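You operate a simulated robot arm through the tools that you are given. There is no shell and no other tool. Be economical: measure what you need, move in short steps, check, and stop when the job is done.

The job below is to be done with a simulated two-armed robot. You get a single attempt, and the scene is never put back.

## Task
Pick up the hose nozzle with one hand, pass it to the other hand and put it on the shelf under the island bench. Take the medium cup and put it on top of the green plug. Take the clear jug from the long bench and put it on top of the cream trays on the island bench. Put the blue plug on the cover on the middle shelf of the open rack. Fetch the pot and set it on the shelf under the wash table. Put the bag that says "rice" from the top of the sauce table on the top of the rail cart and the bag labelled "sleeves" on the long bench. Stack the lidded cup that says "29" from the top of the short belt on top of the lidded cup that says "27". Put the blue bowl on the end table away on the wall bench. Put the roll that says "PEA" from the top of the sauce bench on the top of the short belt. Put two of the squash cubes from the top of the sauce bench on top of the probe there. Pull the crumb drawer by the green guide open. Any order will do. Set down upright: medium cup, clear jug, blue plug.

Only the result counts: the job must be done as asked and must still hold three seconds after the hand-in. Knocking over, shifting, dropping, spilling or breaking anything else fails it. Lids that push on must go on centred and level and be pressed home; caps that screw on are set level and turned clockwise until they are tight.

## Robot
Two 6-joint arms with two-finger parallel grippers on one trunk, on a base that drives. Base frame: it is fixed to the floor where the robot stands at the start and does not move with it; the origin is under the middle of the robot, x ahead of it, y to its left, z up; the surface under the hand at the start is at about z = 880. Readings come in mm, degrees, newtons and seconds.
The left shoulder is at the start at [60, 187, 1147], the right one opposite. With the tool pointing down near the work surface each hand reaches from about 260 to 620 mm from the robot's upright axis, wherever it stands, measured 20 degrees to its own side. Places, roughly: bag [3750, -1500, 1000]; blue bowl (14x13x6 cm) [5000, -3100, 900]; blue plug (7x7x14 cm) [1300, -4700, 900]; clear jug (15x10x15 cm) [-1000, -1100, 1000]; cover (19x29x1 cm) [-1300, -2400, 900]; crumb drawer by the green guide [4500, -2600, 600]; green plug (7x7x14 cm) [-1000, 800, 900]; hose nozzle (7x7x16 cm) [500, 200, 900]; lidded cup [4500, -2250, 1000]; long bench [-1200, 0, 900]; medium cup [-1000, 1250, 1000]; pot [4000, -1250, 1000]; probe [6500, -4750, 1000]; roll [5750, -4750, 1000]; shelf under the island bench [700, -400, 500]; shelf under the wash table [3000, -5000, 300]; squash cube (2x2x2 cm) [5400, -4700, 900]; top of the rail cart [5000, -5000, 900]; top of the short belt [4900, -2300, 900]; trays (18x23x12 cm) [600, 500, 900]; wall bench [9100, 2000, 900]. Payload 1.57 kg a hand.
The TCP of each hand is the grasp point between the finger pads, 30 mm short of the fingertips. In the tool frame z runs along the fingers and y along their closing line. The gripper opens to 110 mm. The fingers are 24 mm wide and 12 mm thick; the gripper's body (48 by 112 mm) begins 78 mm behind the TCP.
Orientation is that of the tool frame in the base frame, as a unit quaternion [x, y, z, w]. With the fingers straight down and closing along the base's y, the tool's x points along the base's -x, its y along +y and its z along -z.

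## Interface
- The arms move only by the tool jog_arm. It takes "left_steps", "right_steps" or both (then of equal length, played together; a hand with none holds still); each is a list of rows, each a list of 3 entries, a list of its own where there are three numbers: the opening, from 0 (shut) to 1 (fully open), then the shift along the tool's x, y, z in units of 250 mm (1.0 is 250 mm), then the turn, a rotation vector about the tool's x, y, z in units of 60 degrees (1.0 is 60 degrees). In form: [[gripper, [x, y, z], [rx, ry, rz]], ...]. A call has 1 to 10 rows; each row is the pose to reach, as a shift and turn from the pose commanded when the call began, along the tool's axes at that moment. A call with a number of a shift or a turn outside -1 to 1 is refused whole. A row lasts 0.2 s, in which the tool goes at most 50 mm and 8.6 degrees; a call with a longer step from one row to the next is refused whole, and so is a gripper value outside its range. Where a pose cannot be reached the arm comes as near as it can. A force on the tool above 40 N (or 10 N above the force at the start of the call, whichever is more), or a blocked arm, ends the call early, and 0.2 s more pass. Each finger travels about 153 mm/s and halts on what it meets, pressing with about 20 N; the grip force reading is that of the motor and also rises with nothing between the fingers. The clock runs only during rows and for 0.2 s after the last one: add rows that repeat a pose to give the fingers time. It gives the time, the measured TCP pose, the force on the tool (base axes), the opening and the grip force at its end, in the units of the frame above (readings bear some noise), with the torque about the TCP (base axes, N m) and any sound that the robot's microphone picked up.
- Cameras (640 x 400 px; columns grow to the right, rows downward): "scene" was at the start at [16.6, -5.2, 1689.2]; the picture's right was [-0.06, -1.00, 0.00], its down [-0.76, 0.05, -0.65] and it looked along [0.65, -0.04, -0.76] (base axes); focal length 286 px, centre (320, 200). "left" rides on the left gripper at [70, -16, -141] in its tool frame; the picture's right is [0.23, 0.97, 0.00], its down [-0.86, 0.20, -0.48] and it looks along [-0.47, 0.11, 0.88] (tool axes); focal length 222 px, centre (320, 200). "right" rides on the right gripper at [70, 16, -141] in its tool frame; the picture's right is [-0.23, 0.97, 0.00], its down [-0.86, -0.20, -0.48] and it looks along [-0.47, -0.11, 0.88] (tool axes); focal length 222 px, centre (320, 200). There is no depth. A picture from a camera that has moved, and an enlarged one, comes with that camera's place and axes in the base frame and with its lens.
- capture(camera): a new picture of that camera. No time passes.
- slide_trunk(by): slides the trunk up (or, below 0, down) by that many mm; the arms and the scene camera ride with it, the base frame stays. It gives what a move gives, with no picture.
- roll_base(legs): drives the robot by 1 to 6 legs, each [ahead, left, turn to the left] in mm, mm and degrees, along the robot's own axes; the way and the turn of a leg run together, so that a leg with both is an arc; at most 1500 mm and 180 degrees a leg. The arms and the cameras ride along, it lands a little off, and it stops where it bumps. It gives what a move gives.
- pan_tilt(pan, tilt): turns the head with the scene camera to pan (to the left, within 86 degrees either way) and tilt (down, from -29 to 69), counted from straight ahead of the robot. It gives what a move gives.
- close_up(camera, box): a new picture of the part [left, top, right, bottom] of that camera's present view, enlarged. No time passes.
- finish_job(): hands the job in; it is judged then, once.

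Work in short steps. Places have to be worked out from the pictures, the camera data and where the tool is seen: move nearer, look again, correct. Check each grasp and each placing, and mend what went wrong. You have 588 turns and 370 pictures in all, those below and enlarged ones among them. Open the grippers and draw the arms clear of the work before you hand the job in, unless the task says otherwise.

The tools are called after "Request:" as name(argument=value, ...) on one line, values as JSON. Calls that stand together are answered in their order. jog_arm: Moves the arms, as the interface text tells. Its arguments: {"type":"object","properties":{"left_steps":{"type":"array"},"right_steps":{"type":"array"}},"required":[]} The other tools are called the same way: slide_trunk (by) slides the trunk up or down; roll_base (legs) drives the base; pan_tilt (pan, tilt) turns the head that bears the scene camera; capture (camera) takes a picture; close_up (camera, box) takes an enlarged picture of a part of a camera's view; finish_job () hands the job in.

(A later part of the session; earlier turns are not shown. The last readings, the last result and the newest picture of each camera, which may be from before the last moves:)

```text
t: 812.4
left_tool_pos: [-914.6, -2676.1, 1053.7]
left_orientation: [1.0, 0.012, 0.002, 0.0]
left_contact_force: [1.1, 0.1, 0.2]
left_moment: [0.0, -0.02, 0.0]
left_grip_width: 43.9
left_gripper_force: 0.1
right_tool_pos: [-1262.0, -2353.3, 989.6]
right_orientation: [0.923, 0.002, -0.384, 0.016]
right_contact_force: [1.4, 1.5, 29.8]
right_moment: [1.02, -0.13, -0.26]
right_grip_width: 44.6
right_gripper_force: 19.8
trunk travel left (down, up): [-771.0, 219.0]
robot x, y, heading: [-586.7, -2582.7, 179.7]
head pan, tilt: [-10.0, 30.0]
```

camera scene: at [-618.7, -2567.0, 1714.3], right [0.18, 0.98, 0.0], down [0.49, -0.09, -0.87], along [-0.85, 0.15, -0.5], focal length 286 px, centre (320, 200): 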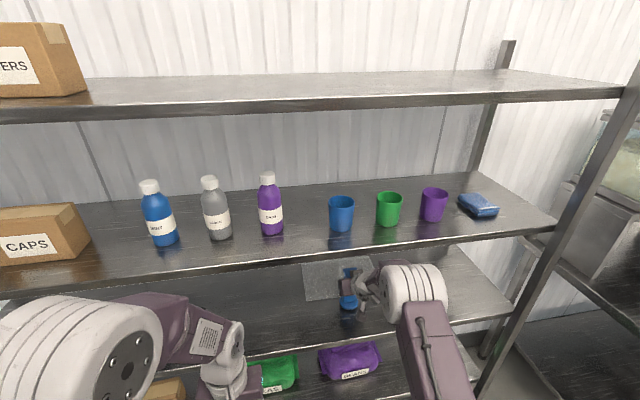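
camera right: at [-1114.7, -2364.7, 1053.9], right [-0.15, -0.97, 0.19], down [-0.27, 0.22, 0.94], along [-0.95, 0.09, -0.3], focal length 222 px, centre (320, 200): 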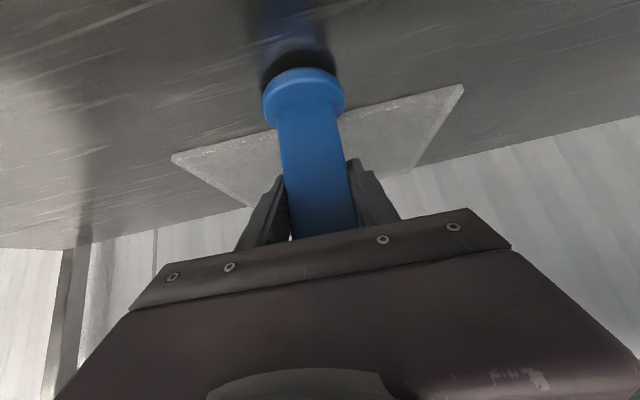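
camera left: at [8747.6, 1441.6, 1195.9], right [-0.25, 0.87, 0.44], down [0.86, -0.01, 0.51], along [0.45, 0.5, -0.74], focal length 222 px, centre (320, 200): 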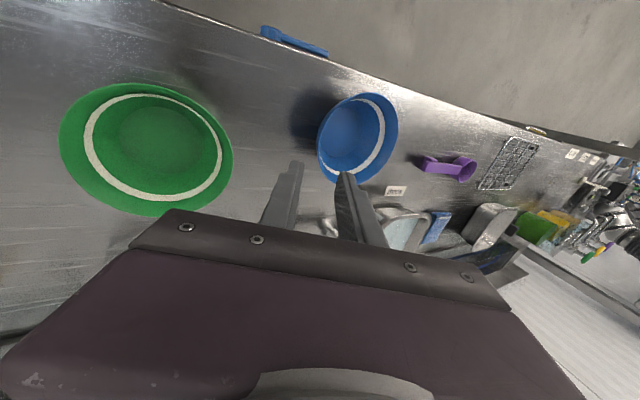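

Request:
jog_arm(right_steps=[[0.6, [-0.005, 0, -0.005], [0, 0, 0]], [0.8, [-0.005, 0, -0.005], [0, 0, 0]], [0.8, [-0.005, 0, -0.005], [0, 0, 0]], [0.8, [-0.005, 0, -0.12], [0, 0, 0]], [0.8, [0.05, 0, -0.25], [0, 0, 0]], [0.8, [0.12, 0, -0.38], [0, 0, 0]]])

Request:
capture(camera="right")

```text
t: 813.8
left_tool_pos: [-919.1, -2675.9, 1051.5]
left_orientation: [1.0, 0.011, 0.002, 0.001]
left_contact_force: [-0.4, 0.9, -0.2]
left_moment: [-0.02, 0.03, 0.01]
left_grip_width: 43.9
left_gripper_force: 0.0
right_tool_pos: [-1175.5, -2349.0, 1031.3]
right_orientation: [0.925, 0.002, -0.379, 0.016]
right_contact_force: [0.3, -0.1, -0.2]
right_moment: [0.01, 0.02, 0.0]
right_grip_width: 88.1
right_gripper_force: 0.0
trunk travel left (down, up): [-771.0, 219.0]
robot x, y, heading: [-591.0, -2583.7, 179.6]
head pan, tilt: [-10.0, 30.0]
```

```text
88 pictures are left
camera right: at [-1026.9, -2363.3, 1083.6], right [-0.15, -0.97, 0.19], down [-0.27, 0.22, 0.94], along [-0.95, 0.09, -0.3], focal length 222 px, centre (320, 200)
```

right: 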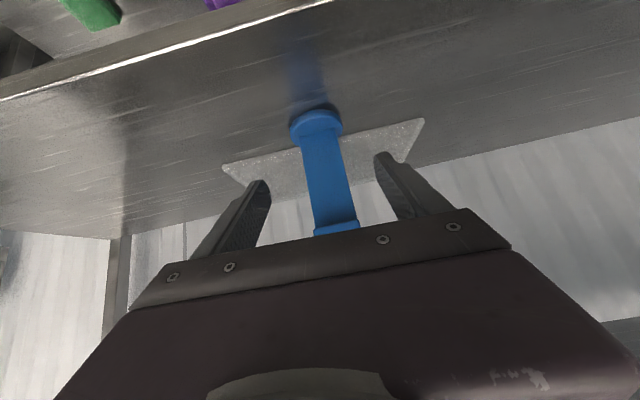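

The plug stands by itself. I back the base 60 mm and flatten the hand to ~18° pitch.

Request:
roll_base(legs=[[-60, 0, 0]])

Request:
jog_arm(right_steps=[[0.8, [0.01, 0, 0.02], [0, -0.112, 0]], [0.8, [0.02, 0, 0.04], [0, -0.225, 0]], [0.8, [0.03, 0, 0.06], [0, -0.337, 0]], [0.8, [0.04, 0, 0.08], [0, -0.45, 0]], [0.8, [0.04, 0, 0.08], [0, -0.45, 0]]])

Request:
capture(camera="right")

```text
t: 814.8
left_tool_pos: [-864.8, -2677.5, 1051.4]
left_orientation: [1.0, 0.011, 0.005, 0.001]
left_contact_force: [-1.2, -0.2, -0.5]
left_moment: [0.0, -0.04, -0.03]
left_grip_width: 44.1
left_gripper_force: 0.2
right_tool_pos: [-1121.3, -2350.3, 1029.6]
right_orientation: [0.925, 0.001, -0.379, 0.017]
right_contact_force: [-1.1, 0.0, -0.5]
right_moment: [-0.01, 0.0, -0.01]
right_grip_width: 87.9
right_gripper_force: 0.0
trunk travel left (down, up): [-771.0, 219.0]
robot x, y, heading: [-532.0, -2587.2, 179.7]
head pan, tilt: [-10.0, 30.0]
```

```text
t: 816.0
left_tool_pos: [-860.1, -2677.7, 1052.4]
left_orientation: [1.0, 0.012, 0.003, 0.0]
left_contact_force: [0.0, -0.7, 0.5]
left_moment: [0.0, -0.03, 0.02]
left_grip_width: 43.9
left_gripper_force: 0.1
right_tool_pos: [-1152.0, -2336.6, 1020.7]
right_orientation: [0.813, -0.015, -0.581, 0.04]
right_contact_force: [-0.2, -0.7, 0.0]
right_moment: [-0.01, 0.0, 0.02]
right_grip_width: 87.9
right_gripper_force: 0.0
right hand out of reach, approached as far as the arm can: row 2, 3, 4, 5
trunk travel left (down, up): [-771.0, 219.0]
robot x, y, heading: [-533.2, -2583.3, 179.6]
head pan, tilt: [-10.0, 30.0]
```

```text
87 pictures are left
camera right: at [-994.9, -2351.5, 1002.0], right [-0.05, -0.95, 0.3], down [0.17, 0.28, 0.94], along [-0.98, 0.1, 0.15], focal length 222 px, centre (320, 200)
```

right: 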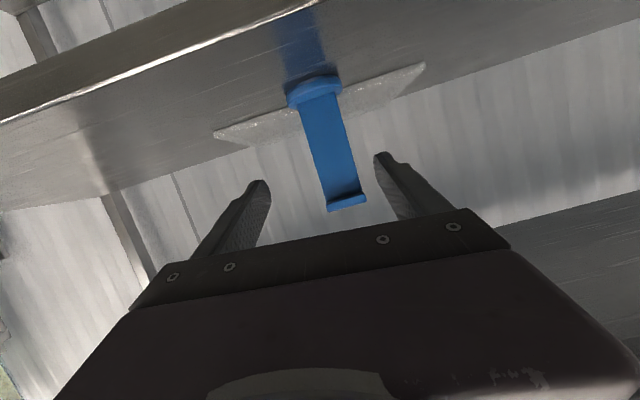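

I correct a 5° roll and advance onto the plug's column.

Request:
jog_arm(right_steps=[[0.8, [0, 0.022, 0.08], [0, 0, -0.04]], [0.8, [0, 0.044, 0.18], [0, 0, -0.083]], [0.8, [-0.001, 0.044, 0.28], [0, 0, -0.083]], [0.8, [-0.002, 0.044, 0.38], [0, 0, -0.083]], [0.8, [-0.003, 0.044, 0.465], [0, 0, -0.083]], [0.8, [-0.003, 0.044, 0.465], [0, 0, -0.083]]])

Request:
capture(camera="right")

```text
t: 817.4
left_tool_pos: [-860.6, -2677.0, 1053.0]
left_orientation: [1.0, 0.011, 0.003, 0.0]
left_contact_force: [0.1, 0.0, -0.6]
left_moment: [-0.01, 0.02, 0.01]
left_grip_width: 44.2
left_gripper_force: 0.1
right_tool_pos: [-1261.1, -2352.2, 985.3]
right_orientation: [0.813, 0.024, -0.581, 0.019]
right_contact_force: [-0.3, 0.0, -0.1]
right_moment: [-0.02, -0.04, 0.01]
right_grip_width: 88.2
right_gripper_force: 0.0
right hand out of reach, approached as far as the arm can: row 1, 2, 3, 4
trunk travel left (down, up): [-771.0, 219.0]
robot x, y, heading: [-530.6, -2583.5, 179.7]
head pan, tilt: [-10.0, 30.0]
```

```text
86 pictures are left
camera right: at [-1104.1, -2359.8, 964.6], right [-0.01, -0.98, 0.22], down [0.16, 0.21, 0.96], along [-0.99, 0.05, 0.16], focal length 222 px, centre (320, 200)
```

right: 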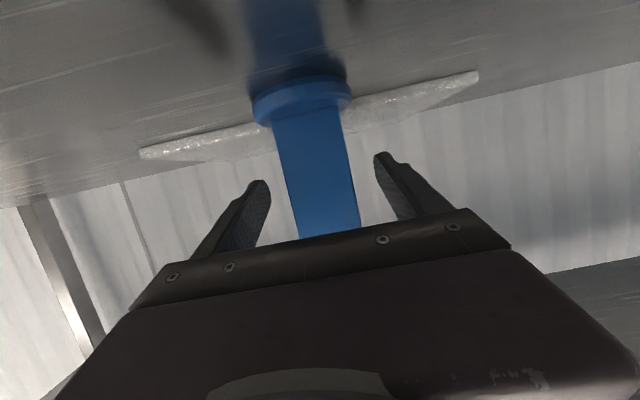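

Centred. I close and lift 25 mm.

Request:
jog_arm(right_steps=[[0, [0, 0, 0], [0, 0, 0]], [0, [0, 0, 0], [0, 0, 0]], [0, [0, 0, 0], [0, 0, 0]], [0, [-0.03, 0, -0.01], [0, 0, 0]], [0, [-0.06, 0, -0.02], [0, 0, 0]], [0, [-0.094, 0, -0.032], [0, 0, 0]]])

Request:
capture(camera="right")

```text
t: 818.8
left_tool_pos: [-861.0, -2677.0, 1051.7]
left_orientation: [1.0, 0.012, 0.002, 0.001]
left_contact_force: [-0.1, -0.4, -1.1]
left_moment: [-0.02, 0.0, 0.03]
left_grip_width: 44.2
left_gripper_force: 0.0
right_tool_pos: [-1260.1, -2352.0, 1009.9]
right_orientation: [0.814, 0.022, -0.58, 0.018]
right_contact_force: [0.9, 0.2, -2.8]
right_moment: [-0.02, 0.0, 0.03]
right_grip_width: 44.3
right_gripper_force: 19.6
trunk travel left (down, up): [-771.0, 219.0]
robot x, y, heading: [-533.0, -2581.2, 179.7]
head pan, tilt: [-10.0, 30.0]
```

```text
85 pictures are left
camera right: at [-1104.5, -2360.0, 989.0], right [-0.02, -0.98, 0.22], down [0.16, 0.21, 0.96], along [-0.99, 0.05, 0.15], focal length 222 px, centre (320, 200)
```

right: 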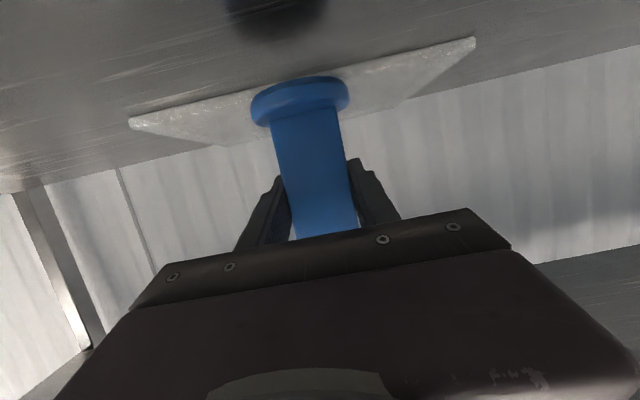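

Request:
capture(camera="scene")

```text
84 pictures are left
camera scene: at [-560.2, -2567.4, 1714.3], right [0.18, 0.98, 0.0], down [0.49, -0.09, -0.87], along [-0.85, 0.15, -0.5], focal length 286 px, centre (320, 200)
```

scene: 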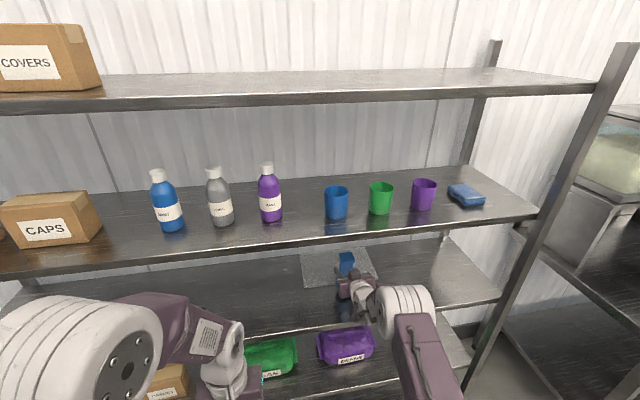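

The elbow stays ~50 mm clear of the rack. I drive 135 mm forward and look.

Request:
roll_base(legs=[[135, 0, 0]])

Request:
capture(camera="right")

```text
t: 820.1
left_tool_pos: [-993.8, -2675.5, 1052.8]
left_orientation: [1.0, 0.012, 0.002, 0.0]
left_contact_force: [-0.1, 0.0, 0.1]
left_moment: [-0.02, 0.04, -0.01]
left_grip_width: 44.1
left_gripper_force: 0.1
right_tool_pos: [-1394.6, -2350.2, 1010.9]
right_orientation: [0.813, 0.023, -0.582, 0.018]
right_contact_force: [1.1, -0.6, -1.4]
right_moment: [0.0, 0.01, 0.02]
right_grip_width: 44.2
right_gripper_force: 20.3
trunk travel left (down, up): [-771.0, 219.0]
robot x, y, heading: [-662.9, -2581.8, 179.8]
head pan, tilt: [-10.0, 30.0]
```

```text
83 pictures are left
camera right: at [-1237.3, -2359.4, 990.0], right [-0.02, -0.98, 0.22], down [0.16, 0.21, 0.96], along [-0.99, 0.05, 0.16], focal length 222 px, centre (320, 200)
```

right: 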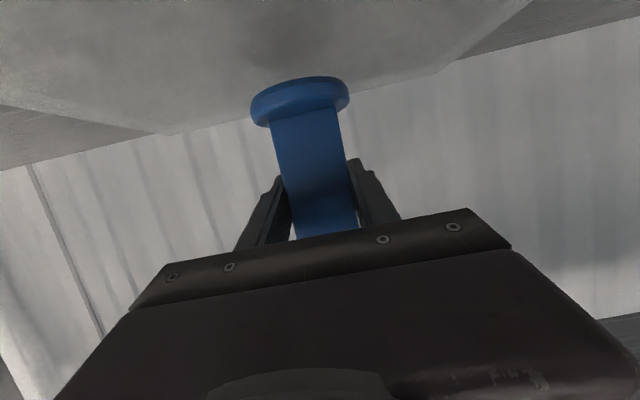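

Over the cover. I lower in 3–4 mm steps to contact.

Request:
jog_arm(right_steps=[[0, [0.0227, 0, 0.0078], [0, 0, 0]], [0, [0.0453, 0, 0.0156], [0, 0, 0]], [0, [0.0566, 0, 0.0195], [0, 0, 0]], [0, [0.068, 0, 0.0234], [0, 0, 0]], [0, [0.0755, 0, 0.026], [0, 0, 0]]])

```text
t: 821.3
left_tool_pos: [-993.9, -2677.0, 1053.8]
left_orientation: [1.0, 0.012, 0.002, 0.001]
left_contact_force: [0.5, 0.4, -0.1]
left_moment: [0.01, 0.0, -0.04]
left_grip_width: 44.0
left_gripper_force: 0.0
right_tool_pos: [-1395.3, -2351.4, 995.4]
right_orientation: [0.81, 0.024, -0.585, 0.019]
right_contact_force: [-7.2, 2.7, 20.1]
right_moment: [0.13, -0.3, 0.03]
right_grip_width: 44.4
right_gripper_force: 20.0
trunk travel left (down, up): [-771.0, 219.0]
robot x, y, heading: [-661.9, -2581.9, 179.6]
head pan, tilt: [-10.0, 30.0]
```

Contact with the cover top (z≈916). I open and back the base straight out.

Request:
jog_arm(right_steps=[[0.55, [-0.004, 0, 0], [0, 0, 0]], [0.8, [-0.004, 0, 0], [0, 0, 0]], [0.8, [-0.004, 0, 0], [0, 0, 0]]])

Request:
roll_base(legs=[[-180, 0, 0]])

Request:
capture(camera="right")

Request:
close_up(camera="scene", box=[260, 220, 420, 330])

```text
t: 822.1
left_tool_pos: [-994.7, -2675.9, 1053.0]
left_orientation: [1.0, 0.011, 0.004, 0.0]
left_contact_force: [-0.2, 0.0, 0.8]
left_moment: [-0.02, -0.01, 0.03]
left_grip_width: 44.1
left_gripper_force: 0.1
right_tool_pos: [-1396.4, -2349.5, 988.8]
right_orientation: [0.814, 0.024, -0.58, 0.019]
right_contact_force: [-0.6, 0.2, 1.0]
right_moment: [0.01, -0.02, 0.01]
right_grip_width: 88.2
right_gripper_force: 0.0
trunk travel left (down, up): [-771.0, 219.0]
robot x, y, heading: [-663.4, -2584.7, 179.9]
head pan, tilt: [-10.0, 30.0]
```

```text
t: 823.6
left_tool_pos: [-815.4, -2676.2, 1051.7]
left_orientation: [1.0, 0.011, 0.003, 0.0]
left_contact_force: [-0.3, 0.5, 0.2]
left_moment: [0.0, -0.02, -0.02]
left_grip_width: 44.1
left_gripper_force: 0.0
right_tool_pos: [-1216.0, -2352.5, 987.8]
right_orientation: [0.814, 0.024, -0.58, 0.019]
right_contact_force: [-1.1, -0.2, -0.7]
right_moment: [0.0, 0.0, -0.02]
right_grip_width: 88.2
right_gripper_force: 0.0
trunk travel left (down, up): [-771.0, 219.0]
robot x, y, heading: [-483.1, -2580.3, 180.1]
head pan, tilt: [-10.0, 30.0]
```

```text
82 pictures are left
camera right: at [-1059.4, -2360.1, 968.9], right [-0.02, -0.98, 0.22], down [0.16, 0.21, 0.96], along [-0.99, 0.05, 0.15], focal length 222 px, centre (320, 200)
```

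right: 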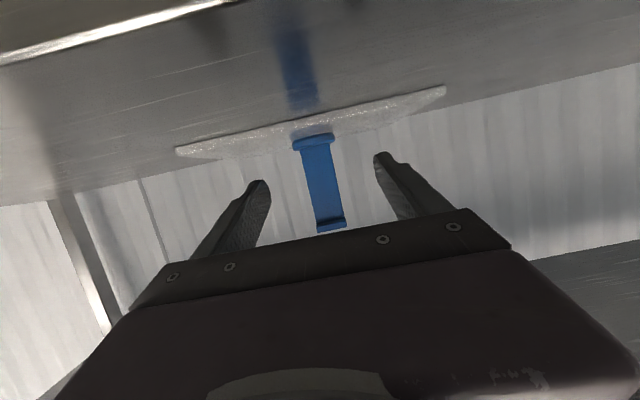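

```text
3.64 times, centred on (340, 275) of scene
camera zoom: at [-515.5, -2567.6, 1714.2], right [0.18, 0.98, 0.0], down [0.49, -0.09, -0.87], along [-0.85, 0.15, -0.5], focal length 1042 px, centre (247, -73)
```

zoom: 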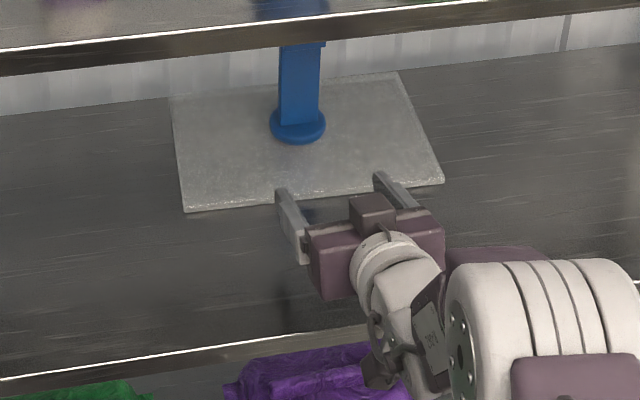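

The plug stands squarely on the cover. I pull the hand out of the rack, fold it, and drive back north out of this bay.

Request:
jog_arm(right_steps=[[0.8, [0.049, 0, -0.142], [0, 0, 0]], [0.8, [0.098, 0, -0.284], [0, 0, 0]], [0.8, [0.146, 0, -0.426], [0, 0, 0]], [0.8, [0.195, 0, -0.568], [0, 0, 0]]])

Request:
jog_arm(right_steps=[[0.8, [0.04, 0, -0.1], [0.004, 0.118, 0.005]], [0.8, [0.08, 0, -0.2], [0.008, 0.236, 0.01]], [0.8, [0.12, 0, -0.3], [0.012, 0.354, 0.015]], [0.8, [0.16, 0, -0.4], [0.016, 0.472, 0.02]], [0.8, [0.2, 0, -0.5], [0.02, 0.59, 0.025]]])

Request:
jog_arm(right_steps=[[0.8, [0, 0, 0], [0.004, 0.118, 0.005]], [0.8, [0, 0, 0], [0.008, 0.236, 0.01]], [0.8, [0, 0, 0], [0.012, 0.354, 0.015]], [0.8, [0, 0, 0], [0.016, 0.472, 0.02]], [0.8, [0, 0, 0], [0.02, 0.59, 0.025]], [0.8, [0, 0, 0], [0.02, 0.59, 0.025]]])

Request:
slide_trunk(by=86)

Request:
roll_base(legs=[[-60, -480, 0], [-190, -1100, 0], [0, -1500, 0], [0, -1160, 0]])

```text
t: 824.6
left_tool_pos: [-814.4, -2676.2, 1053.2]
left_orientation: [1.0, 0.011, 0.003, 0.001]
left_contact_force: [-0.6, 1.1, 0.2]
left_moment: [0.03, -0.02, 0.0]
left_grip_width: 44.0
left_gripper_force: 0.0
right_tool_pos: [-1111.6, -2352.3, 1004.6]
right_orientation: [0.818, -0.001, -0.574, 0.048]
right_contact_force: [0.3, 0.3, -0.4]
right_moment: [0.01, 0.03, 0.01]
right_grip_width: 88.1
right_gripper_force: 0.1
right hand out of reach, approached as far as the arm can: row 1, 2, 3, 4
trunk travel left (down, up): [-771.0, 219.0]
robot x, y, heading: [-482.9, -2583.3, 179.9]
head pan, tilt: [-10.0, 30.0]
```

```text
t: 825.8
left_tool_pos: [-813.7, -2677.0, 1051.9]
left_orientation: [1.0, 0.011, 0.002, 0.0]
left_contact_force: [-0.2, 0.3, 0.9]
left_moment: [0.01, -0.01, -0.02]
left_grip_width: 43.8
left_gripper_force: 0.0
right_tool_pos: [-976.7, -2344.6, 998.8]
right_orientation: [0.954, -0.004, -0.296, 0.044]
right_contact_force: [0.1, 0.7, 0.3]
right_moment: [-0.04, 0.01, -0.03]
right_grip_width: 87.9
right_gripper_force: 0.0
trunk travel left (down, up): [-771.0, 219.0]
robot x, y, heading: [-477.8, -2583.7, 179.5]
head pan, tilt: [-10.0, 30.0]
```

```text
t: 827.2
left_tool_pos: [-813.1, -2676.1, 1052.3]
left_orientation: [1.0, 0.012, 0.002, 0.001]
left_contact_force: [-0.4, 0.8, -0.4]
left_moment: [0.0, 0.01, 0.01]
left_grip_width: 43.8
left_gripper_force: 0.1
right_tool_pos: [-977.8, -2345.1, 998.9]
right_orientation: [0.999, -0.005, 0.007, 0.037]
right_contact_force: [-0.5, 1.4, -0.2]
right_moment: [0.01, -0.01, 0.02]
right_grip_width: 87.9
right_gripper_force: 0.1
right hand out of reach, approached as far as the arm can: row 2, 3
trunk travel left (down, up): [-771.0, 219.0]
robot x, y, heading: [-481.3, -2581.5, 179.9]
head pan, tilt: [-10.0, 30.0]
```

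```text
t: 828.4
left_tool_pos: [-815.1, -2678.0, 1138.4]
left_orientation: [1.0, 0.012, 0.004, 0.0]
left_contact_force: [0.5, -0.1, 0.8]
left_moment: [-0.02, -0.02, 0.03]
left_grip_width: 43.8
left_gripper_force: 0.0
right_tool_pos: [-977.0, -2344.9, 1084.2]
right_orientation: [0.999, -0.004, 0.008, 0.038]
right_contact_force: [0.3, -0.1, 0.0]
right_moment: [0.03, 0.01, -0.01]
right_grip_width: 87.9
right_gripper_force: 0.1
trunk travel left (down, up): [-857.0, 133.0]
robot x, y, heading: [-483.2, -2583.4, 179.7]
head pan, tilt: [-10.0, 30.0]
```

```text
t: 849.2
left_tool_pos: [-513.3, 1571.0, 1138.5]
left_orientation: [1.0, 0.008, 0.003, 0.001]
left_contact_force: [0.8, -0.6, 0.6]
left_moment: [-0.01, 0.0, 0.01]
left_grip_width: 43.9
left_gripper_force: 0.1
right_tool_pos: [-674.1, 1904.8, 1084.5]
right_orientation: [0.999, -0.009, 0.007, 0.038]
right_contact_force: [-0.5, -0.1, -0.1]
right_moment: [0.05, 0.01, 0.01]
right_grip_width: 88.1
right_gripper_force: 0.0
trunk travel left (down, up): [-857.0, 133.0]
robot x, y, heading: [-183.7, 1662.4, 179.0]
head pan, tilt: [-10.0, 30.0]
```

Now the SLEEVES bag. I drive back around to the sauce table's west end and face it.

Request:
roll_base(legs=[[-1500, 0, 1], [-1330, 0, 0], [0, 0, 180], [0, -1500, 0], [0, -1500, 0], [0, -80, 0]])

Request:
pan_tilt(pan=0, tilt=45)

Request:
capture(camera="scene")

```text
t: 885.0
left_tool_pos: [3020.8, -1292.0, 1137.9]
left_orientation: [-0.022, 1.0, -0.002, -0.002]
left_contact_force: [1.2, 1.9, -0.2]
left_moment: [-0.02, 0.03, 0.0]
left_grip_width: 43.7
left_gripper_force: 0.0
right_tool_pos: [3192.6, -1619.9, 1086.0]
right_orientation: [-0.006, 0.999, 0.035, -0.009]
right_contact_force: [-0.2, -0.1, 1.1]
right_moment: [-0.03, -0.04, 0.01]
right_grip_width: 88.3
right_gripper_force: 0.1
trunk travel left (down, up): [-857.0, 133.0]
robot x, y, heading: [2695.3, -1400.0, 1.1]
head pan, tilt: [-10.0, 30.0]
```

```text
t: 885.7
left_tool_pos: [3021.5, -1298.3, 1139.0]
left_orientation: [-0.023, 1.0, 0.002, -0.002]
left_contact_force: [1.1, -0.3, -0.5]
left_moment: [0.04, 0.0, 0.0]
left_grip_width: 44.0
left_gripper_force: 0.0
right_tool_pos: [3193.1, -1625.5, 1084.7]
right_orientation: [-0.006, 0.999, 0.038, -0.008]
right_contact_force: [-0.6, -0.7, -0.8]
right_moment: [0.05, 0.01, -0.01]
right_grip_width: 87.9
right_gripper_force: 0.1
trunk travel left (down, up): [-857.0, 133.0]
robot x, y, heading: [2691.5, -1399.0, 1.0]
head pan, tilt: [0.0, 45.0]
```

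```text
80 pictures are left
camera scene: at [2713.8, -1401.3, 1777.7], right [0.02, -1.0, 0.0], down [-0.71, -0.01, -0.71], along [0.71, 0.01, -0.71], focal length 286 px, centre (320, 200)
```

scene: 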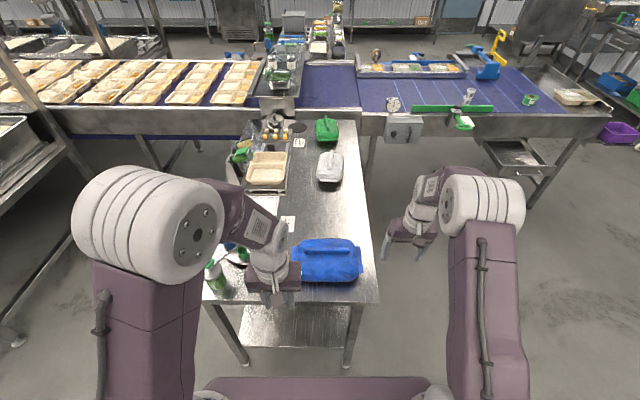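

Request:
close_up(camera="scene", box=[265, 215, 385, 305])

```text
4.44 times, centred on (325, 260) of scene
camera zoom: at [2713.8, -1401.3, 1777.7], right [0.02, -1.0, 0.0], down [-0.71, -0.01, -0.71], along [0.71, 0.01, -0.71], focal length 1273 px, centre (298, -67)
```

zoom: 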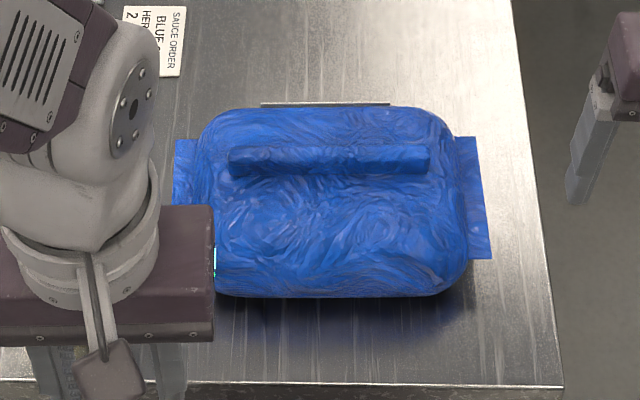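

Ridge centred at (3290, −1418), exactly across. I align the base, fix the right hand's tilt, and turn both wrists outward by 90°.

Request:
roll_base(legs=[[108, -18, -1]])

Request:
jog_arm(right_steps=[[0.3, [0.02, 0, -0.1], [0.0726, -0.015, 0.011]], [0.3, [0.04, 0.0, -0.1], [0.0726, -0.015, 0.011]]])

Request:
jog_arm(left_steps=[[0.3, [-0.092, -0.014, 0.02], [0, 0, 0.14]], [0.3, [-0.185, -0.029, 0.04], [0, 0, 0.28]], [0.3, [-0.278, -0.043, 0.06], [0, 0, 0.42]], [0.3, [-0.37, -0.057, 0.08], [0, 0, 0.56]], [0.3, [-0.463, -0.071, 0.1], [0, 0, 0.7]], [0.3, [-0.555, -0.086, 0.12], [0, 0, 0.84]], [0.3, [-0.648, -0.1, 0.14], [0, 0, 0.98]]], right_steps=[[0.3, [0, 0.043, 0], [0, 0, -0.14]], [0.3, [0, 0.086, 0], [0, 0, -0.28]], [0.3, [0, 0.129, 0], [0, 0, -0.42]], [0.3, [0, 0.171, 0], [0, 0, -0.56]], [0.3, [0, 0.214, 0], [0, 0, -0.7]], [0.3, [0, 0.257, 0], [0, 0, -0.84]], [0.3, [0, 0.3, 0], [0, 0, -0.98]]])

Request:
jog_arm(left_steps=[[0.3, [0, 0, 0], [0, 0, 0.14]], [0.3, [0, 0, 0], [0, 0, 0.28]], [0.3, [0, 0, 0], [0, 0, 0.42]], [0.3, [0, 0, 0], [0, 0, 0.52]], [0.3, [0, 0, 0], [0, 0, 0.52]]], right_steps=[[0.3, [0, 0, 0], [0, 0, -0.14]], [0.3, [0, 0, 0], [0, 0, -0.28]], [0.3, [0, 0, 0], [0, 0, -0.42]], [0.3, [0, 0, 0], [0, 0, -0.52]], [0.3, [0, 0, 0], [0, 0, -0.52]]])

```text
t: 886.9
left_tool_pos: [3127.0, -1319.2, 1140.1]
left_orientation: [-0.014, 1.0, 0.001, -0.001]
left_contact_force: [0.5, 0.8, -0.6]
left_moment: [0.0, -0.04, -0.01]
left_grip_width: 44.1
left_gripper_force: 0.0
right_tool_pos: [3293.5, -1650.8, 1086.4]
right_orientation: [0.001, 0.999, 0.037, -0.006]
right_contact_force: [0.0, 0.4, 0.6]
right_moment: [-0.01, -0.02, 0.0]
right_grip_width: 88.1
right_gripper_force: 0.1
trunk travel left (down, up): [-857.0, 133.0]
robot x, y, heading: [2800.5, -1417.2, 0.1]
head pan, tilt: [0.0, 45.0]
```

```text
t: 887.5
left_tool_pos: [3129.0, -1319.1, 1139.4]
left_orientation: [-0.013, 1.0, 0.001, -0.003]
left_contact_force: [-0.5, -0.5, -0.1]
left_moment: [-0.01, -0.02, -0.01]
left_grip_width: 43.9
left_gripper_force: 0.1
right_tool_pos: [3284.5, -1653.0, 1111.4]
right_orientation: [0.007, 1.0, -0.001, 0.001]
right_contact_force: [-0.9, 0.7, -0.9]
right_moment: [-0.02, 0.0, 0.02]
right_grip_width: 32.8
right_gripper_force: 0.0
trunk travel left (down, up): [-857.0, 133.0]
robot x, y, heading: [2800.9, -1415.6, -0.0]
head pan, tilt: [0.0, 45.0]
```

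```text
t: 889.1
left_tool_pos: [3293.4, -1340.8, 1101.8]
left_orientation: [0.48, 0.877, -0.001, -0.003]
left_contact_force: [-0.2, 0.0, 0.0]
left_moment: [-0.03, 0.01, 0.01]
left_grip_width: 32.6
left_gripper_force: 0.1
right_tool_pos: [3288.6, -1576.5, 1109.1]
right_orientation: [-0.485, 0.874, -0.001, 0.0]
right_contact_force: [0.8, -0.4, 0.1]
right_moment: [-0.02, 0.02, 0.02]
right_grip_width: 33.0
right_gripper_force: 0.0
trunk travel left (down, up): [-857.0, 133.0]
robot x, y, heading: [2800.6, -1412.4, -0.2]
head pan, tilt: [0.0, 45.0]
```

```text
t: 890.3
left_tool_pos: [3292.7, -1340.2, 1101.8]
left_orientation: [0.698, 0.716, -0.002, -0.004]
left_contact_force: [-0.7, -0.7, 0.1]
left_moment: [0.03, 0.01, 0.06]
left_grip_width: 33.0
left_gripper_force: 0.1
right_tool_pos: [3287.4, -1578.1, 1111.1]
right_orientation: [-0.703, 0.712, -0.001, 0.0]
right_contact_force: [-0.2, 0.4, -0.2]
right_moment: [0.02, 0.0, -0.01]
right_grip_width: 33.2
right_gripper_force: 0.1
trunk travel left (down, up): [-857.0, 133.0]
robot x, y, heading: [2801.8, -1413.1, -0.1]
head pan, tilt: [0.0, 45.0]
```

Wrists are turned. I bring both hands over the ridge at 104 mm spacing and down to z≈990.

Request:
jog_arm(left_steps=[[0.26, [-0.02, -0.002, 0.08], [0, 0, 0]], [0.26, [-0.04, -0.004, 0.17], [0, 0, 0]], [0.26, [-0.06, -0.007, 0.26], [0, 0, 0]], [0.26, [-0.08, -0.009, 0.35], [0, 0, 0]], [0.26, [-0.104, -0.011, 0.448], [0, 0, 0]], [0.26, [-0.104, -0.011, 0.448], [0, 0, 0]]], right_steps=[[0.26, [-0.086, -0.002, 0.09], [0, 0, 0]], [0.26, [-0.172, -0.004, 0.18], [0, 0, 0]], [0.26, [-0.26, -0.007, 0.28], [0, 0, 0]], [0.26, [-0.346, -0.009, 0.38], [0, 0, 0]], [0.26, [-0.432, -0.012, 0.484], [0, 0, 0]], [0.26, [-0.432, -0.012, 0.484], [0, 0, 0]]])

Request:
close_up(camera="left", box=[220, 90, 420, 230])

Request:
close_up(camera="right", box=[220, 90, 420, 230])

```text
t: 891.7
left_tool_pos: [3290.0, -1367.4, 990.7]
left_orientation: [0.698, 0.716, -0.001, -0.003]
left_contact_force: [0.2, 0.7, -0.4]
left_moment: [0.03, 0.05, 0.02]
left_grip_width: 28.8
left_gripper_force: 0.2
right_tool_pos: [3290.8, -1468.9, 989.1]
right_orientation: [-0.701, 0.713, 0.0, -0.001]
right_contact_force: [-0.7, -0.5, -0.6]
right_moment: [0.02, -0.01, -0.02]
right_grip_width: 28.8
right_gripper_force: 0.1
trunk travel left (down, up): [-857.0, 133.0]
robot x, y, heading: [2799.4, -1416.3, -0.1]
head pan, tilt: [0.0, 45.0]
```

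```text
2.86 times, centred on (320, 160) of left
camera zoom: at [3272.8, -1296.7, 1131.0], right [0.97, 0.25, 0.0], down [0.23, -0.85, 0.48], along [0.12, -0.46, -0.88], focal length 635 px, centre (320, 314)
```

zoom: 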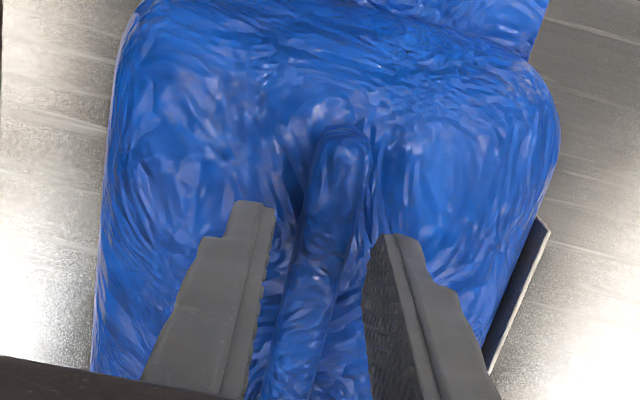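

```text
2.86 times, centred on (320, 160) of right
camera zoom: at [3273.4, -1540.1, 1129.9], right [-0.97, 0.24, 0.0], down [0.21, 0.85, 0.48], along [0.12, 0.46, -0.88], focal length 635 px, centre (320, 314)
```

zoom: 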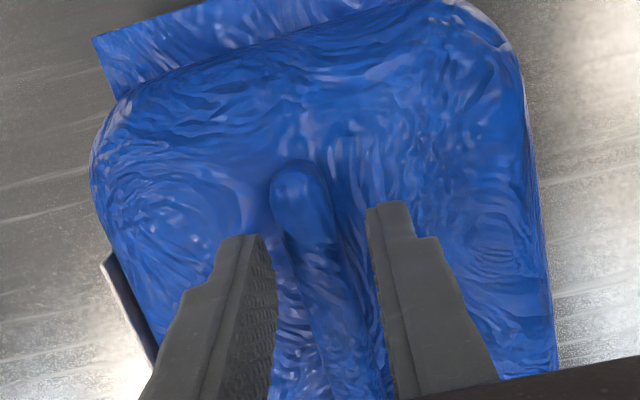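

Both straddle the ridge. Small lateral trims, then descend to contact and close together.

Request:
jog_arm(left_steps=[[0.26, [0, 0.006, 0.02], [0, 0, 0]], [0.26, [0, 0.006, 0.045], [0, 0, 0]], [0.26, [0, 0.006, 0.066], [0, 0, 0]], [0, [0, 0.006, 0.074], [0, 0, 0]], [0, [0, 0.006, 0.074], [0, 0, 0]], [0, [0, 0.006, 0.07], [0, 0, 0]]], right_steps=[[0.26, [0, -0.011, 0.02], [0, 0, 0]], [0.26, [0, -0.011, 0.043], [0, 0, 0]], [0.26, [0, -0.011, 0.063], [0, 0, 0]], [0, [0, -0.011, 0.071], [0, 0, 0]], [0, [0, -0.011, 0.071], [0, 0, 0]], [0, [0, -0.011, 0.067], [0, 0, 0]]])

Request:
jog_arm(left_steps=[[0, [0, 0, -0.008], [0, 0, 0]], [0, [0, 0, -0.016], [0, 0, 0]], [0, [0, 0, -0.024], [0, 0, 0]], [0, [0, 0, -0.034], [0, 0, 0]], [0, [0, 0, -0.044], [0, 0, 0]], [0, [0, 0, -0.054], [0, 0, 0]], [0, [0, 0, -0.054], [0, 0, 0]]], right_steps=[[0, [0, 0, -0.008], [0, 0, 0]], [0, [0, 0, -0.016], [0, 0, 0]], [0, [0, 0, -0.024], [0, 0, 0]], [0, [0, 0, -0.034], [0, 0, 0]], [0, [0, 0, -0.044], [0, 0, 0]], [0, [0, 0, -0.054], [0, 0, 0]], [0, [0, 0, -0.054], [0, 0, 0]]])

```text
t: 893.1
left_tool_pos: [3290.0, -1366.2, 974.1]
left_orientation: [0.698, 0.716, -0.001, -0.002]
left_contact_force: [1.6, -0.5, 9.8]
left_moment: [-0.22, -0.21, 0.12]
left_grip_width: 15.7
left_gripper_force: 19.8
right_tool_pos: [3294.2, -1470.5, 972.0]
right_orientation: [-0.702, 0.712, -0.001, 0.0]
right_contact_force: [-0.7, -0.2, 4.7]
right_moment: [-0.01, 0.02, 0.41]
right_grip_width: 16.9
right_gripper_force: 20.5
trunk travel left (down, up): [-857.0, 133.0]
robot x, y, heading: [2800.8, -1417.1, 0.3]
head pan, tilt: [0.0, 45.0]
```

```text
t: 894.7
left_tool_pos: [3293.5, -1366.6, 985.6]
left_orientation: [0.697, 0.717, -0.002, -0.004]
left_contact_force: [3.2, -0.6, 3.9]
left_moment: [-0.6, -0.13, -0.19]
left_grip_width: 16.0
left_gripper_force: 20.2
right_tool_pos: [3295.3, -1470.1, 985.5]
right_orientation: [-0.702, 0.712, -0.001, -0.001]
right_contact_force: [-2.7, 0.5, -9.0]
right_moment: [-0.2, 0.1, 0.49]
right_grip_width: 16.6
right_gripper_force: 19.6
trunk travel left (down, up): [-857.0, 133.0]
robot x, y, heading: [2801.5, -1416.2, 0.2]
head pan, tilt: [0.0, 45.0]
```

Request:
jog_arm(left_steps=[[0, [0, 0, -0.014], [0, 0, 0]], [0, [0, 0, -0.028], [0, 0, 0]], [0, [0, 0, -0.042], [0, 0, 0]], [0, [0, 0, -0.056], [0, 0, 0]], [0, [0, 0, -0.07], [0, 0, 0]], [0, [0, 0, -0.084], [0, 0, 0]], [0, [0, 0, -0.098], [0, 0, 0]], [0, [0, 0, -0.11], [0, 0, 0]], [0, [0, 0, -0.12], [0, 0, 0]], [0, [0, 0, -0.12], [0, 0, 0]]], right_steps=[[0, [0, 0, -0.014], [0, 0, 0]], [0, [0, 0, -0.028], [0, 0, 0]], [0, [0, 0, -0.042], [0, 0, 0]], [0, [0, 0, -0.056], [0, 0, 0]], [0, [0, 0, -0.07], [0, 0, 0]], [0, [0, 0, -0.084], [0, 0, 0]], [0, [0, 0, -0.098], [0, 0, 0]], [0, [0, 0, -0.11], [0, 0, 0]], [0, [0, 0, -0.12], [0, 0, 0]], [0, [0, 0, -0.12], [0, 0, 0]]])

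Request:
close_up(camera="scene", box=[245, 195, 405, 315])

```text
t: 896.9
left_tool_pos: [3292.4, -1366.2, 1016.1]
left_orientation: [0.697, 0.717, -0.002, -0.004]
left_contact_force: [3.7, 6.5, 3.5]
left_moment: [-0.3, -0.13, -0.02]
left_grip_width: 15.7
left_gripper_force: 20.1
right_tool_pos: [3295.0, -1469.6, 1016.2]
right_orientation: [-0.702, 0.712, 0.001, -0.001]
right_contact_force: [-3.4, -5.9, -8.3]
right_moment: [-0.31, 0.17, 0.49]
right_grip_width: 16.7
right_gripper_force: 19.9
trunk travel left (down, up): [-857.0, 133.0]
robot x, y, heading: [2800.0, -1413.1, -0.0]
head pan, tilt: [0.0, 45.0]
```

```text
3.33 times, centred on (325, 255) of scene
camera zoom: at [2821.9, -1415.7, 1777.7], right [0.0, -1.0, 0.0], down [-0.71, 0.0, -0.71], along [0.71, 0.0, -0.71], focal length 955 px, centre (303, 17)
```

zoom: 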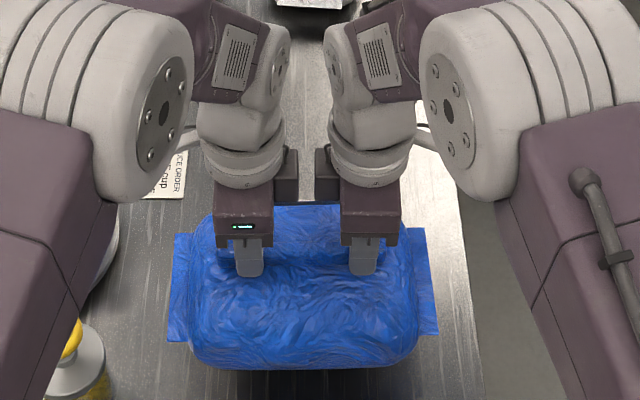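

Lifted; the bag is light (~0.5 kg). I raise it a bit more and drive the long way round to the long bench, turning in the open area.

Request:
jog_arm(left_steps=[[0, [0, 0, -0.03], [0, 0, 0]], [0, [0, 0, -0.07], [0, 0, 0]], [0, [0, 0, -0.11], [0, 0, 0]], [0, [0, 0, -0.15], [0, 0, 0]], [0, [0, 0, -0.19], [0, 0, 0]], [0, [0, 0, -0.23], [0, 0, 0]], [0, [0, 0, -0.26], [0, 0, 0]]], right_steps=[[0, [0, 0, -0.03], [0, 0, 0]], [0, [0, 0, -0.07], [0, 0, 0]], [0, [0, 0, -0.11], [0, 0, 0]], [0, [0, 0, -0.15], [0, 0, 0]], [0, [0, 0, -0.19], [0, 0, 0]], [0, [0, 0, -0.23], [0, 0, 0]], [0, [0, 0, -0.26], [0, 0, 0]]])

Request:
roll_base(legs=[[-350, 0, 0], [0, 1500, 0], [0, 1500, 0], [0, 200, 0], [-1450, 0, 0], [0, 0, 180]])

Request:
pan_tilt(pan=0, tilt=30)

Request:
capture(camera="scene")

```text
t: 898.5
left_tool_pos: [3293.5, -1366.9, 1082.6]
left_orientation: [0.698, 0.716, -0.002, -0.003]
left_contact_force: [5.2, 4.0, -4.8]
left_moment: [-0.01, -0.26, 0.04]
left_grip_width: 15.8
left_gripper_force: 20.5
right_tool_pos: [3295.0, -1470.6, 1080.3]
right_orientation: [-0.703, 0.711, -0.001, 0.0]
right_contact_force: [-5.3, -5.1, -1.5]
right_moment: [0.15, 0.22, 0.51]
right_grip_width: 16.6
right_gripper_force: 20.1
trunk travel left (down, up): [-857.0, 133.0]
robot x, y, heading: [2799.5, -1416.4, 0.0]
head pan, tilt: [0.0, 45.0]
```

```text
t: 930.2
left_tool_pos: [560.0, 1772.6, 1081.5]
left_orientation: [0.715, -0.699, 0.003, -0.002]
left_contact_force: [-3.6, 0.6, -4.0]
left_moment: [-0.04, 0.2, -0.09]
left_grip_width: 15.7
left_gripper_force: 19.4
right_tool_pos: [557.5, 1874.1, 1079.4]
right_orientation: [0.714, 0.7, 0.0, 0.0]
right_contact_force: [4.2, 0.5, -1.5]
right_moment: [-0.04, -0.19, 0.51]
right_grip_width: 16.7
right_gripper_force: 20.1
trunk travel left (down, up): [-857.0, 133.0]
robot x, y, heading: [1054.4, 1818.1, 179.8]
head pan, tilt: [0.0, 45.0]
```

```text
t: 931.0
left_tool_pos: [559.8, 1772.6, 1080.2]
left_orientation: [0.715, -0.699, 0.003, -0.001]
left_contact_force: [-2.4, 0.2, -5.8]
left_moment: [-0.52, 0.12, -0.27]
left_grip_width: 16.1
left_gripper_force: 20.1
right_tool_pos: [556.8, 1876.3, 1080.1]
right_orientation: [0.713, 0.701, 0.001, 0.0]
right_contact_force: [2.4, 0.0, -0.1]
right_moment: [0.21, -0.12, 0.57]
right_grip_width: 16.5
right_gripper_force: 19.9
trunk travel left (down, up): [-857.0, 133.0]
robot x, y, heading: [1052.3, 1820.8, 180.0]
head pan, tilt: [0.0, 30.0]
```

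```text
75 pictures are left
camera scene: at [1019.8, 1819.0, 1800.2], right [0.0, 1.0, 0.0], down [0.5, 0.0, -0.87], along [-0.87, 0.0, -0.5], focal length 286 px, centre (320, 200)
```

scene: 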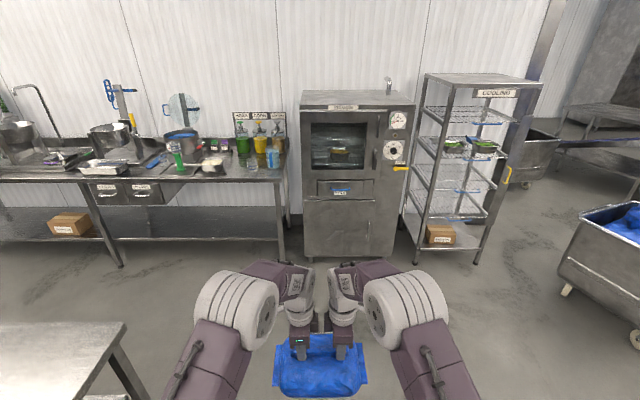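

Bag is secure. I drive west to x≈−200, then south along the long bench to y≈−1085.

Request:
roll_base(legs=[[1250, 0, 0], [0, 1450, 0], [0, 1450, 0]])

Request:
pan_tilt(pan=0, tilt=38)

Request:
capture(camera="scene")

```text
t: 950.8
left_tool_pos: [-704.7, -1111.7, 1081.6]
left_orientation: [0.713, -0.701, 0.003, -0.001]
left_contact_force: [-3.5, -0.1, -2.8]
left_moment: [-0.08, 0.18, -0.15]
left_grip_width: 15.6
left_gripper_force: 20.1
right_tool_pos: [-707.3, -1007.8, 1080.8]
right_orientation: [0.716, 0.698, 0.001, 0.0]
right_contact_force: [3.1, 1.0, -1.7]
right_moment: [0.01, -0.13, 0.48]
right_grip_width: 16.7
right_gripper_force: 19.3
trunk travel left (down, up): [-857.0, 133.0]
robot x, y, heading: [-212.0, -1069.2, 179.5]
head pan, tilt: [0.0, 30.0]
```

```text
t: 951.5
left_tool_pos: [-705.6, -1111.5, 1081.7]
left_orientation: [0.713, -0.701, 0.002, -0.003]
left_contact_force: [-1.8, -0.2, -5.4]
left_moment: [-0.42, 0.14, -0.33]
left_grip_width: 16.0
left_gripper_force: 19.6
right_tool_pos: [-706.7, -1008.8, 1079.7]
right_orientation: [0.717, 0.697, 0.001, 0.0]
right_contact_force: [1.7, -1.1, -1.0]
right_moment: [0.17, -0.09, 0.56]
right_grip_width: 16.3
right_gripper_force: 20.1
trunk travel left (down, up): [-857.0, 133.0]
robot x, y, heading: [-211.6, -1066.5, 179.2]
head pan, tilt: [0.0, 38.0]
```

```text
74 pictures are left
camera scene: at [-241.0, -1068.9, 1787.9], right [0.01, 1.0, 0.0], down [0.62, -0.01, -0.79], along [-0.79, 0.01, -0.62], focal length 286 px, centre (320, 200)
```

scene: 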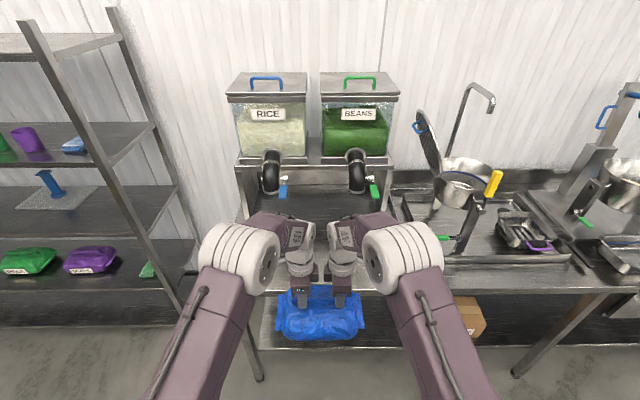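

The bench space under the dispensers is clear. I drive 235 mm forward and lower the bag.

Request:
roll_base(legs=[[235, 0, 0.6]])

Request:
jog_arm(left_steps=[[0, [0, 0, 0.03], [0, 0, 0]], [0, [0, 0, 0.07], [0, 0, 0]], [0, [0, 0, 0.11], [0, 0, 0]], [0, [0, 0, 0.15], [0, 0, 0]], [0, [0, 0, 0.19], [0, 0, 0]], [0, [0, 0, 0.23], [0, 0, 0]], [0, [0, 0, 0.26], [0, 0, 0]], [0, [0, 0, 0.28], [0, 0, 0]]], right_steps=[[0, [0, 0, 0.03], [0, 0, 0]], [0, [0, 0, 0.07], [0, 0, 0]], [0, [0, 0, 0.11], [0, 0, 0]], [0, [0, 0, 0.15], [0, 0, 0]], [0, [0, 0, 0.19], [0, 0, 0]], [0, [0, 0, 0.23], [0, 0, 0]], [0, [0, 0, 0.26], [0, 0, 0]], [0, [0, 0, 0.28], [0, 0, 0]]])

Request:
capture(camera="scene")

```text
t: 953.3
left_tool_pos: [-940.7, -1114.2, 1082.4]
left_orientation: [0.716, -0.698, 0.002, -0.002]
left_contact_force: [-1.8, -0.6, -5.5]
left_moment: [0.16, 0.18, -0.21]
left_grip_width: 15.7
left_gripper_force: 19.6
right_tool_pos: [-942.1, -1011.9, 1081.9]
right_orientation: [0.713, 0.701, 0.0, -0.001]
right_contact_force: [2.1, 0.5, -0.2]
right_moment: [-0.33, -0.15, 0.49]
right_grip_width: 16.9
right_gripper_force: 20.1
trunk travel left (down, up): [-857.0, 133.0]
robot x, y, heading: [-451.3, -1063.0, 179.9]
head pan, tilt: [0.0, 38.0]
```

```text
t: 955.1
left_tool_pos: [-942.2, -1114.8, 1014.4]
left_orientation: [0.716, -0.698, -0.001, 0.0]
left_contact_force: [-6.0, -4.8, 10.2]
left_moment: [-0.1, 0.16, -0.17]
left_grip_width: 16.0
left_gripper_force: 19.1
right_tool_pos: [-944.4, -1011.7, 1011.5]
right_orientation: [0.713, 0.701, -0.001, -0.002]
right_contact_force: [1.5, 4.3, 9.2]
right_moment: [0.08, -0.1, 0.47]
right_grip_width: 16.8
right_gripper_force: 20.1
trunk travel left (down, up): [-857.0, 133.0]
robot x, y, heading: [-453.2, -1067.6, 180.0]
head pan, tilt: [0.0, 38.0]
```

```text
73 pictures are left
camera scene: at [-474.5, -1067.8, 1788.6], right [0.0, 1.0, 0.0], down [0.61, 0.0, -0.79], along [-0.79, 0.0, -0.61], focal length 286 px, centre (320, 200)
```

scene: 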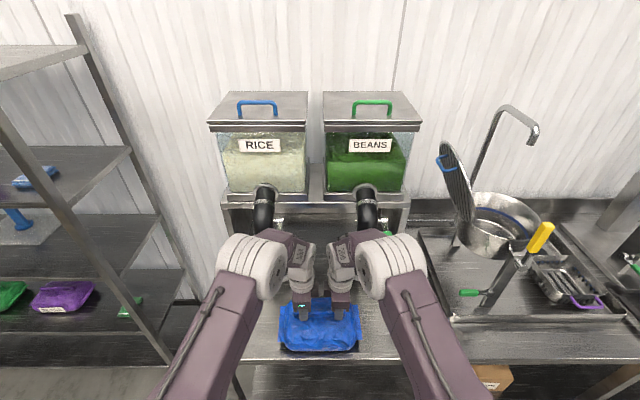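

The bag is on the bench. I open both hands and rise, then back away.

Request:
jog_arm(left_steps=[[0.3, [0, 0, -0.004], [0, 0, 0]], [0.3, [0, 0, -0.006], [0, 0, 0]], [0.3, [0, 0, -0.06], [0, 0, 0]], [0.3, [0, 0, -0.15], [0, 0, 0]], [0.3, [0, 0, -0.25], [0, 0, 0]]], right_steps=[[0.3, [0, 0, -0.004], [0, 0, 0]], [0.3, [0, 0, -0.006], [0, 0, 0]], [0.3, [0, 0, -0.06], [0, 0, 0]], [0.3, [0, 0, -0.15], [0, 0, 0]], [0.3, [0, 0, -0.25], [0, 0, 0]]])

Request:
roll_base(legs=[[-230, 0, 0]])

Request:
capture(camera="scene")

```text
t: 956.3
left_tool_pos: [-940.9, -1115.2, 1075.9]
left_orientation: [0.715, -0.699, 0.002, -0.002]
left_contact_force: [0.4, -0.3, -1.1]
left_moment: [-0.02, 0.02, 0.01]
left_grip_width: 33.1
left_gripper_force: 0.0
right_tool_pos: [-943.1, -1011.1, 1073.3]
right_orientation: [0.712, 0.702, 0.001, -0.001]
right_contact_force: [-0.6, 0.1, 0.6]
right_moment: [-0.01, 0.03, 0.02]
right_grip_width: 33.1
right_gripper_force: 0.0
trunk travel left (down, up): [-857.0, 133.0]
robot x, y, heading: [-454.4, -1068.0, 180.0]
head pan, tilt: [0.0, 38.0]
```

```text
t: 958.0
left_tool_pos: [-713.0, -1115.3, 1073.8]
left_orientation: [0.716, -0.699, 0.003, -0.002]
left_contact_force: [-0.3, 0.0, -0.8]
left_moment: [0.01, 0.0, -0.04]
left_grip_width: 33.1
left_gripper_force: 0.0
right_tool_pos: [-714.8, -1012.0, 1072.0]
right_orientation: [0.713, 0.701, 0.003, 0.001]
right_contact_force: [0.3, 0.4, -0.7]
right_moment: [0.0, -0.02, 0.0]
right_grip_width: 33.3
right_gripper_force: 0.1
trunk travel left (down, up): [-857.0, 133.0]
robot x, y, heading: [-218.4, -1070.0, 179.7]
head pan, tilt: [0.0, 38.0]
```

```text
72 pictures are left
camera scene: at [-249.2, -1068.0, 1787.8], right [0.0, 1.0, 0.0], down [0.62, 0.0, -0.79], along [-0.79, 0.0, -0.62], focal length 286 px, centre (320, 200)
```

scene: 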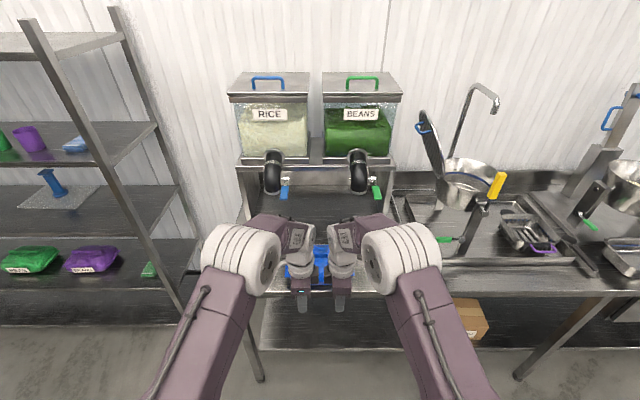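

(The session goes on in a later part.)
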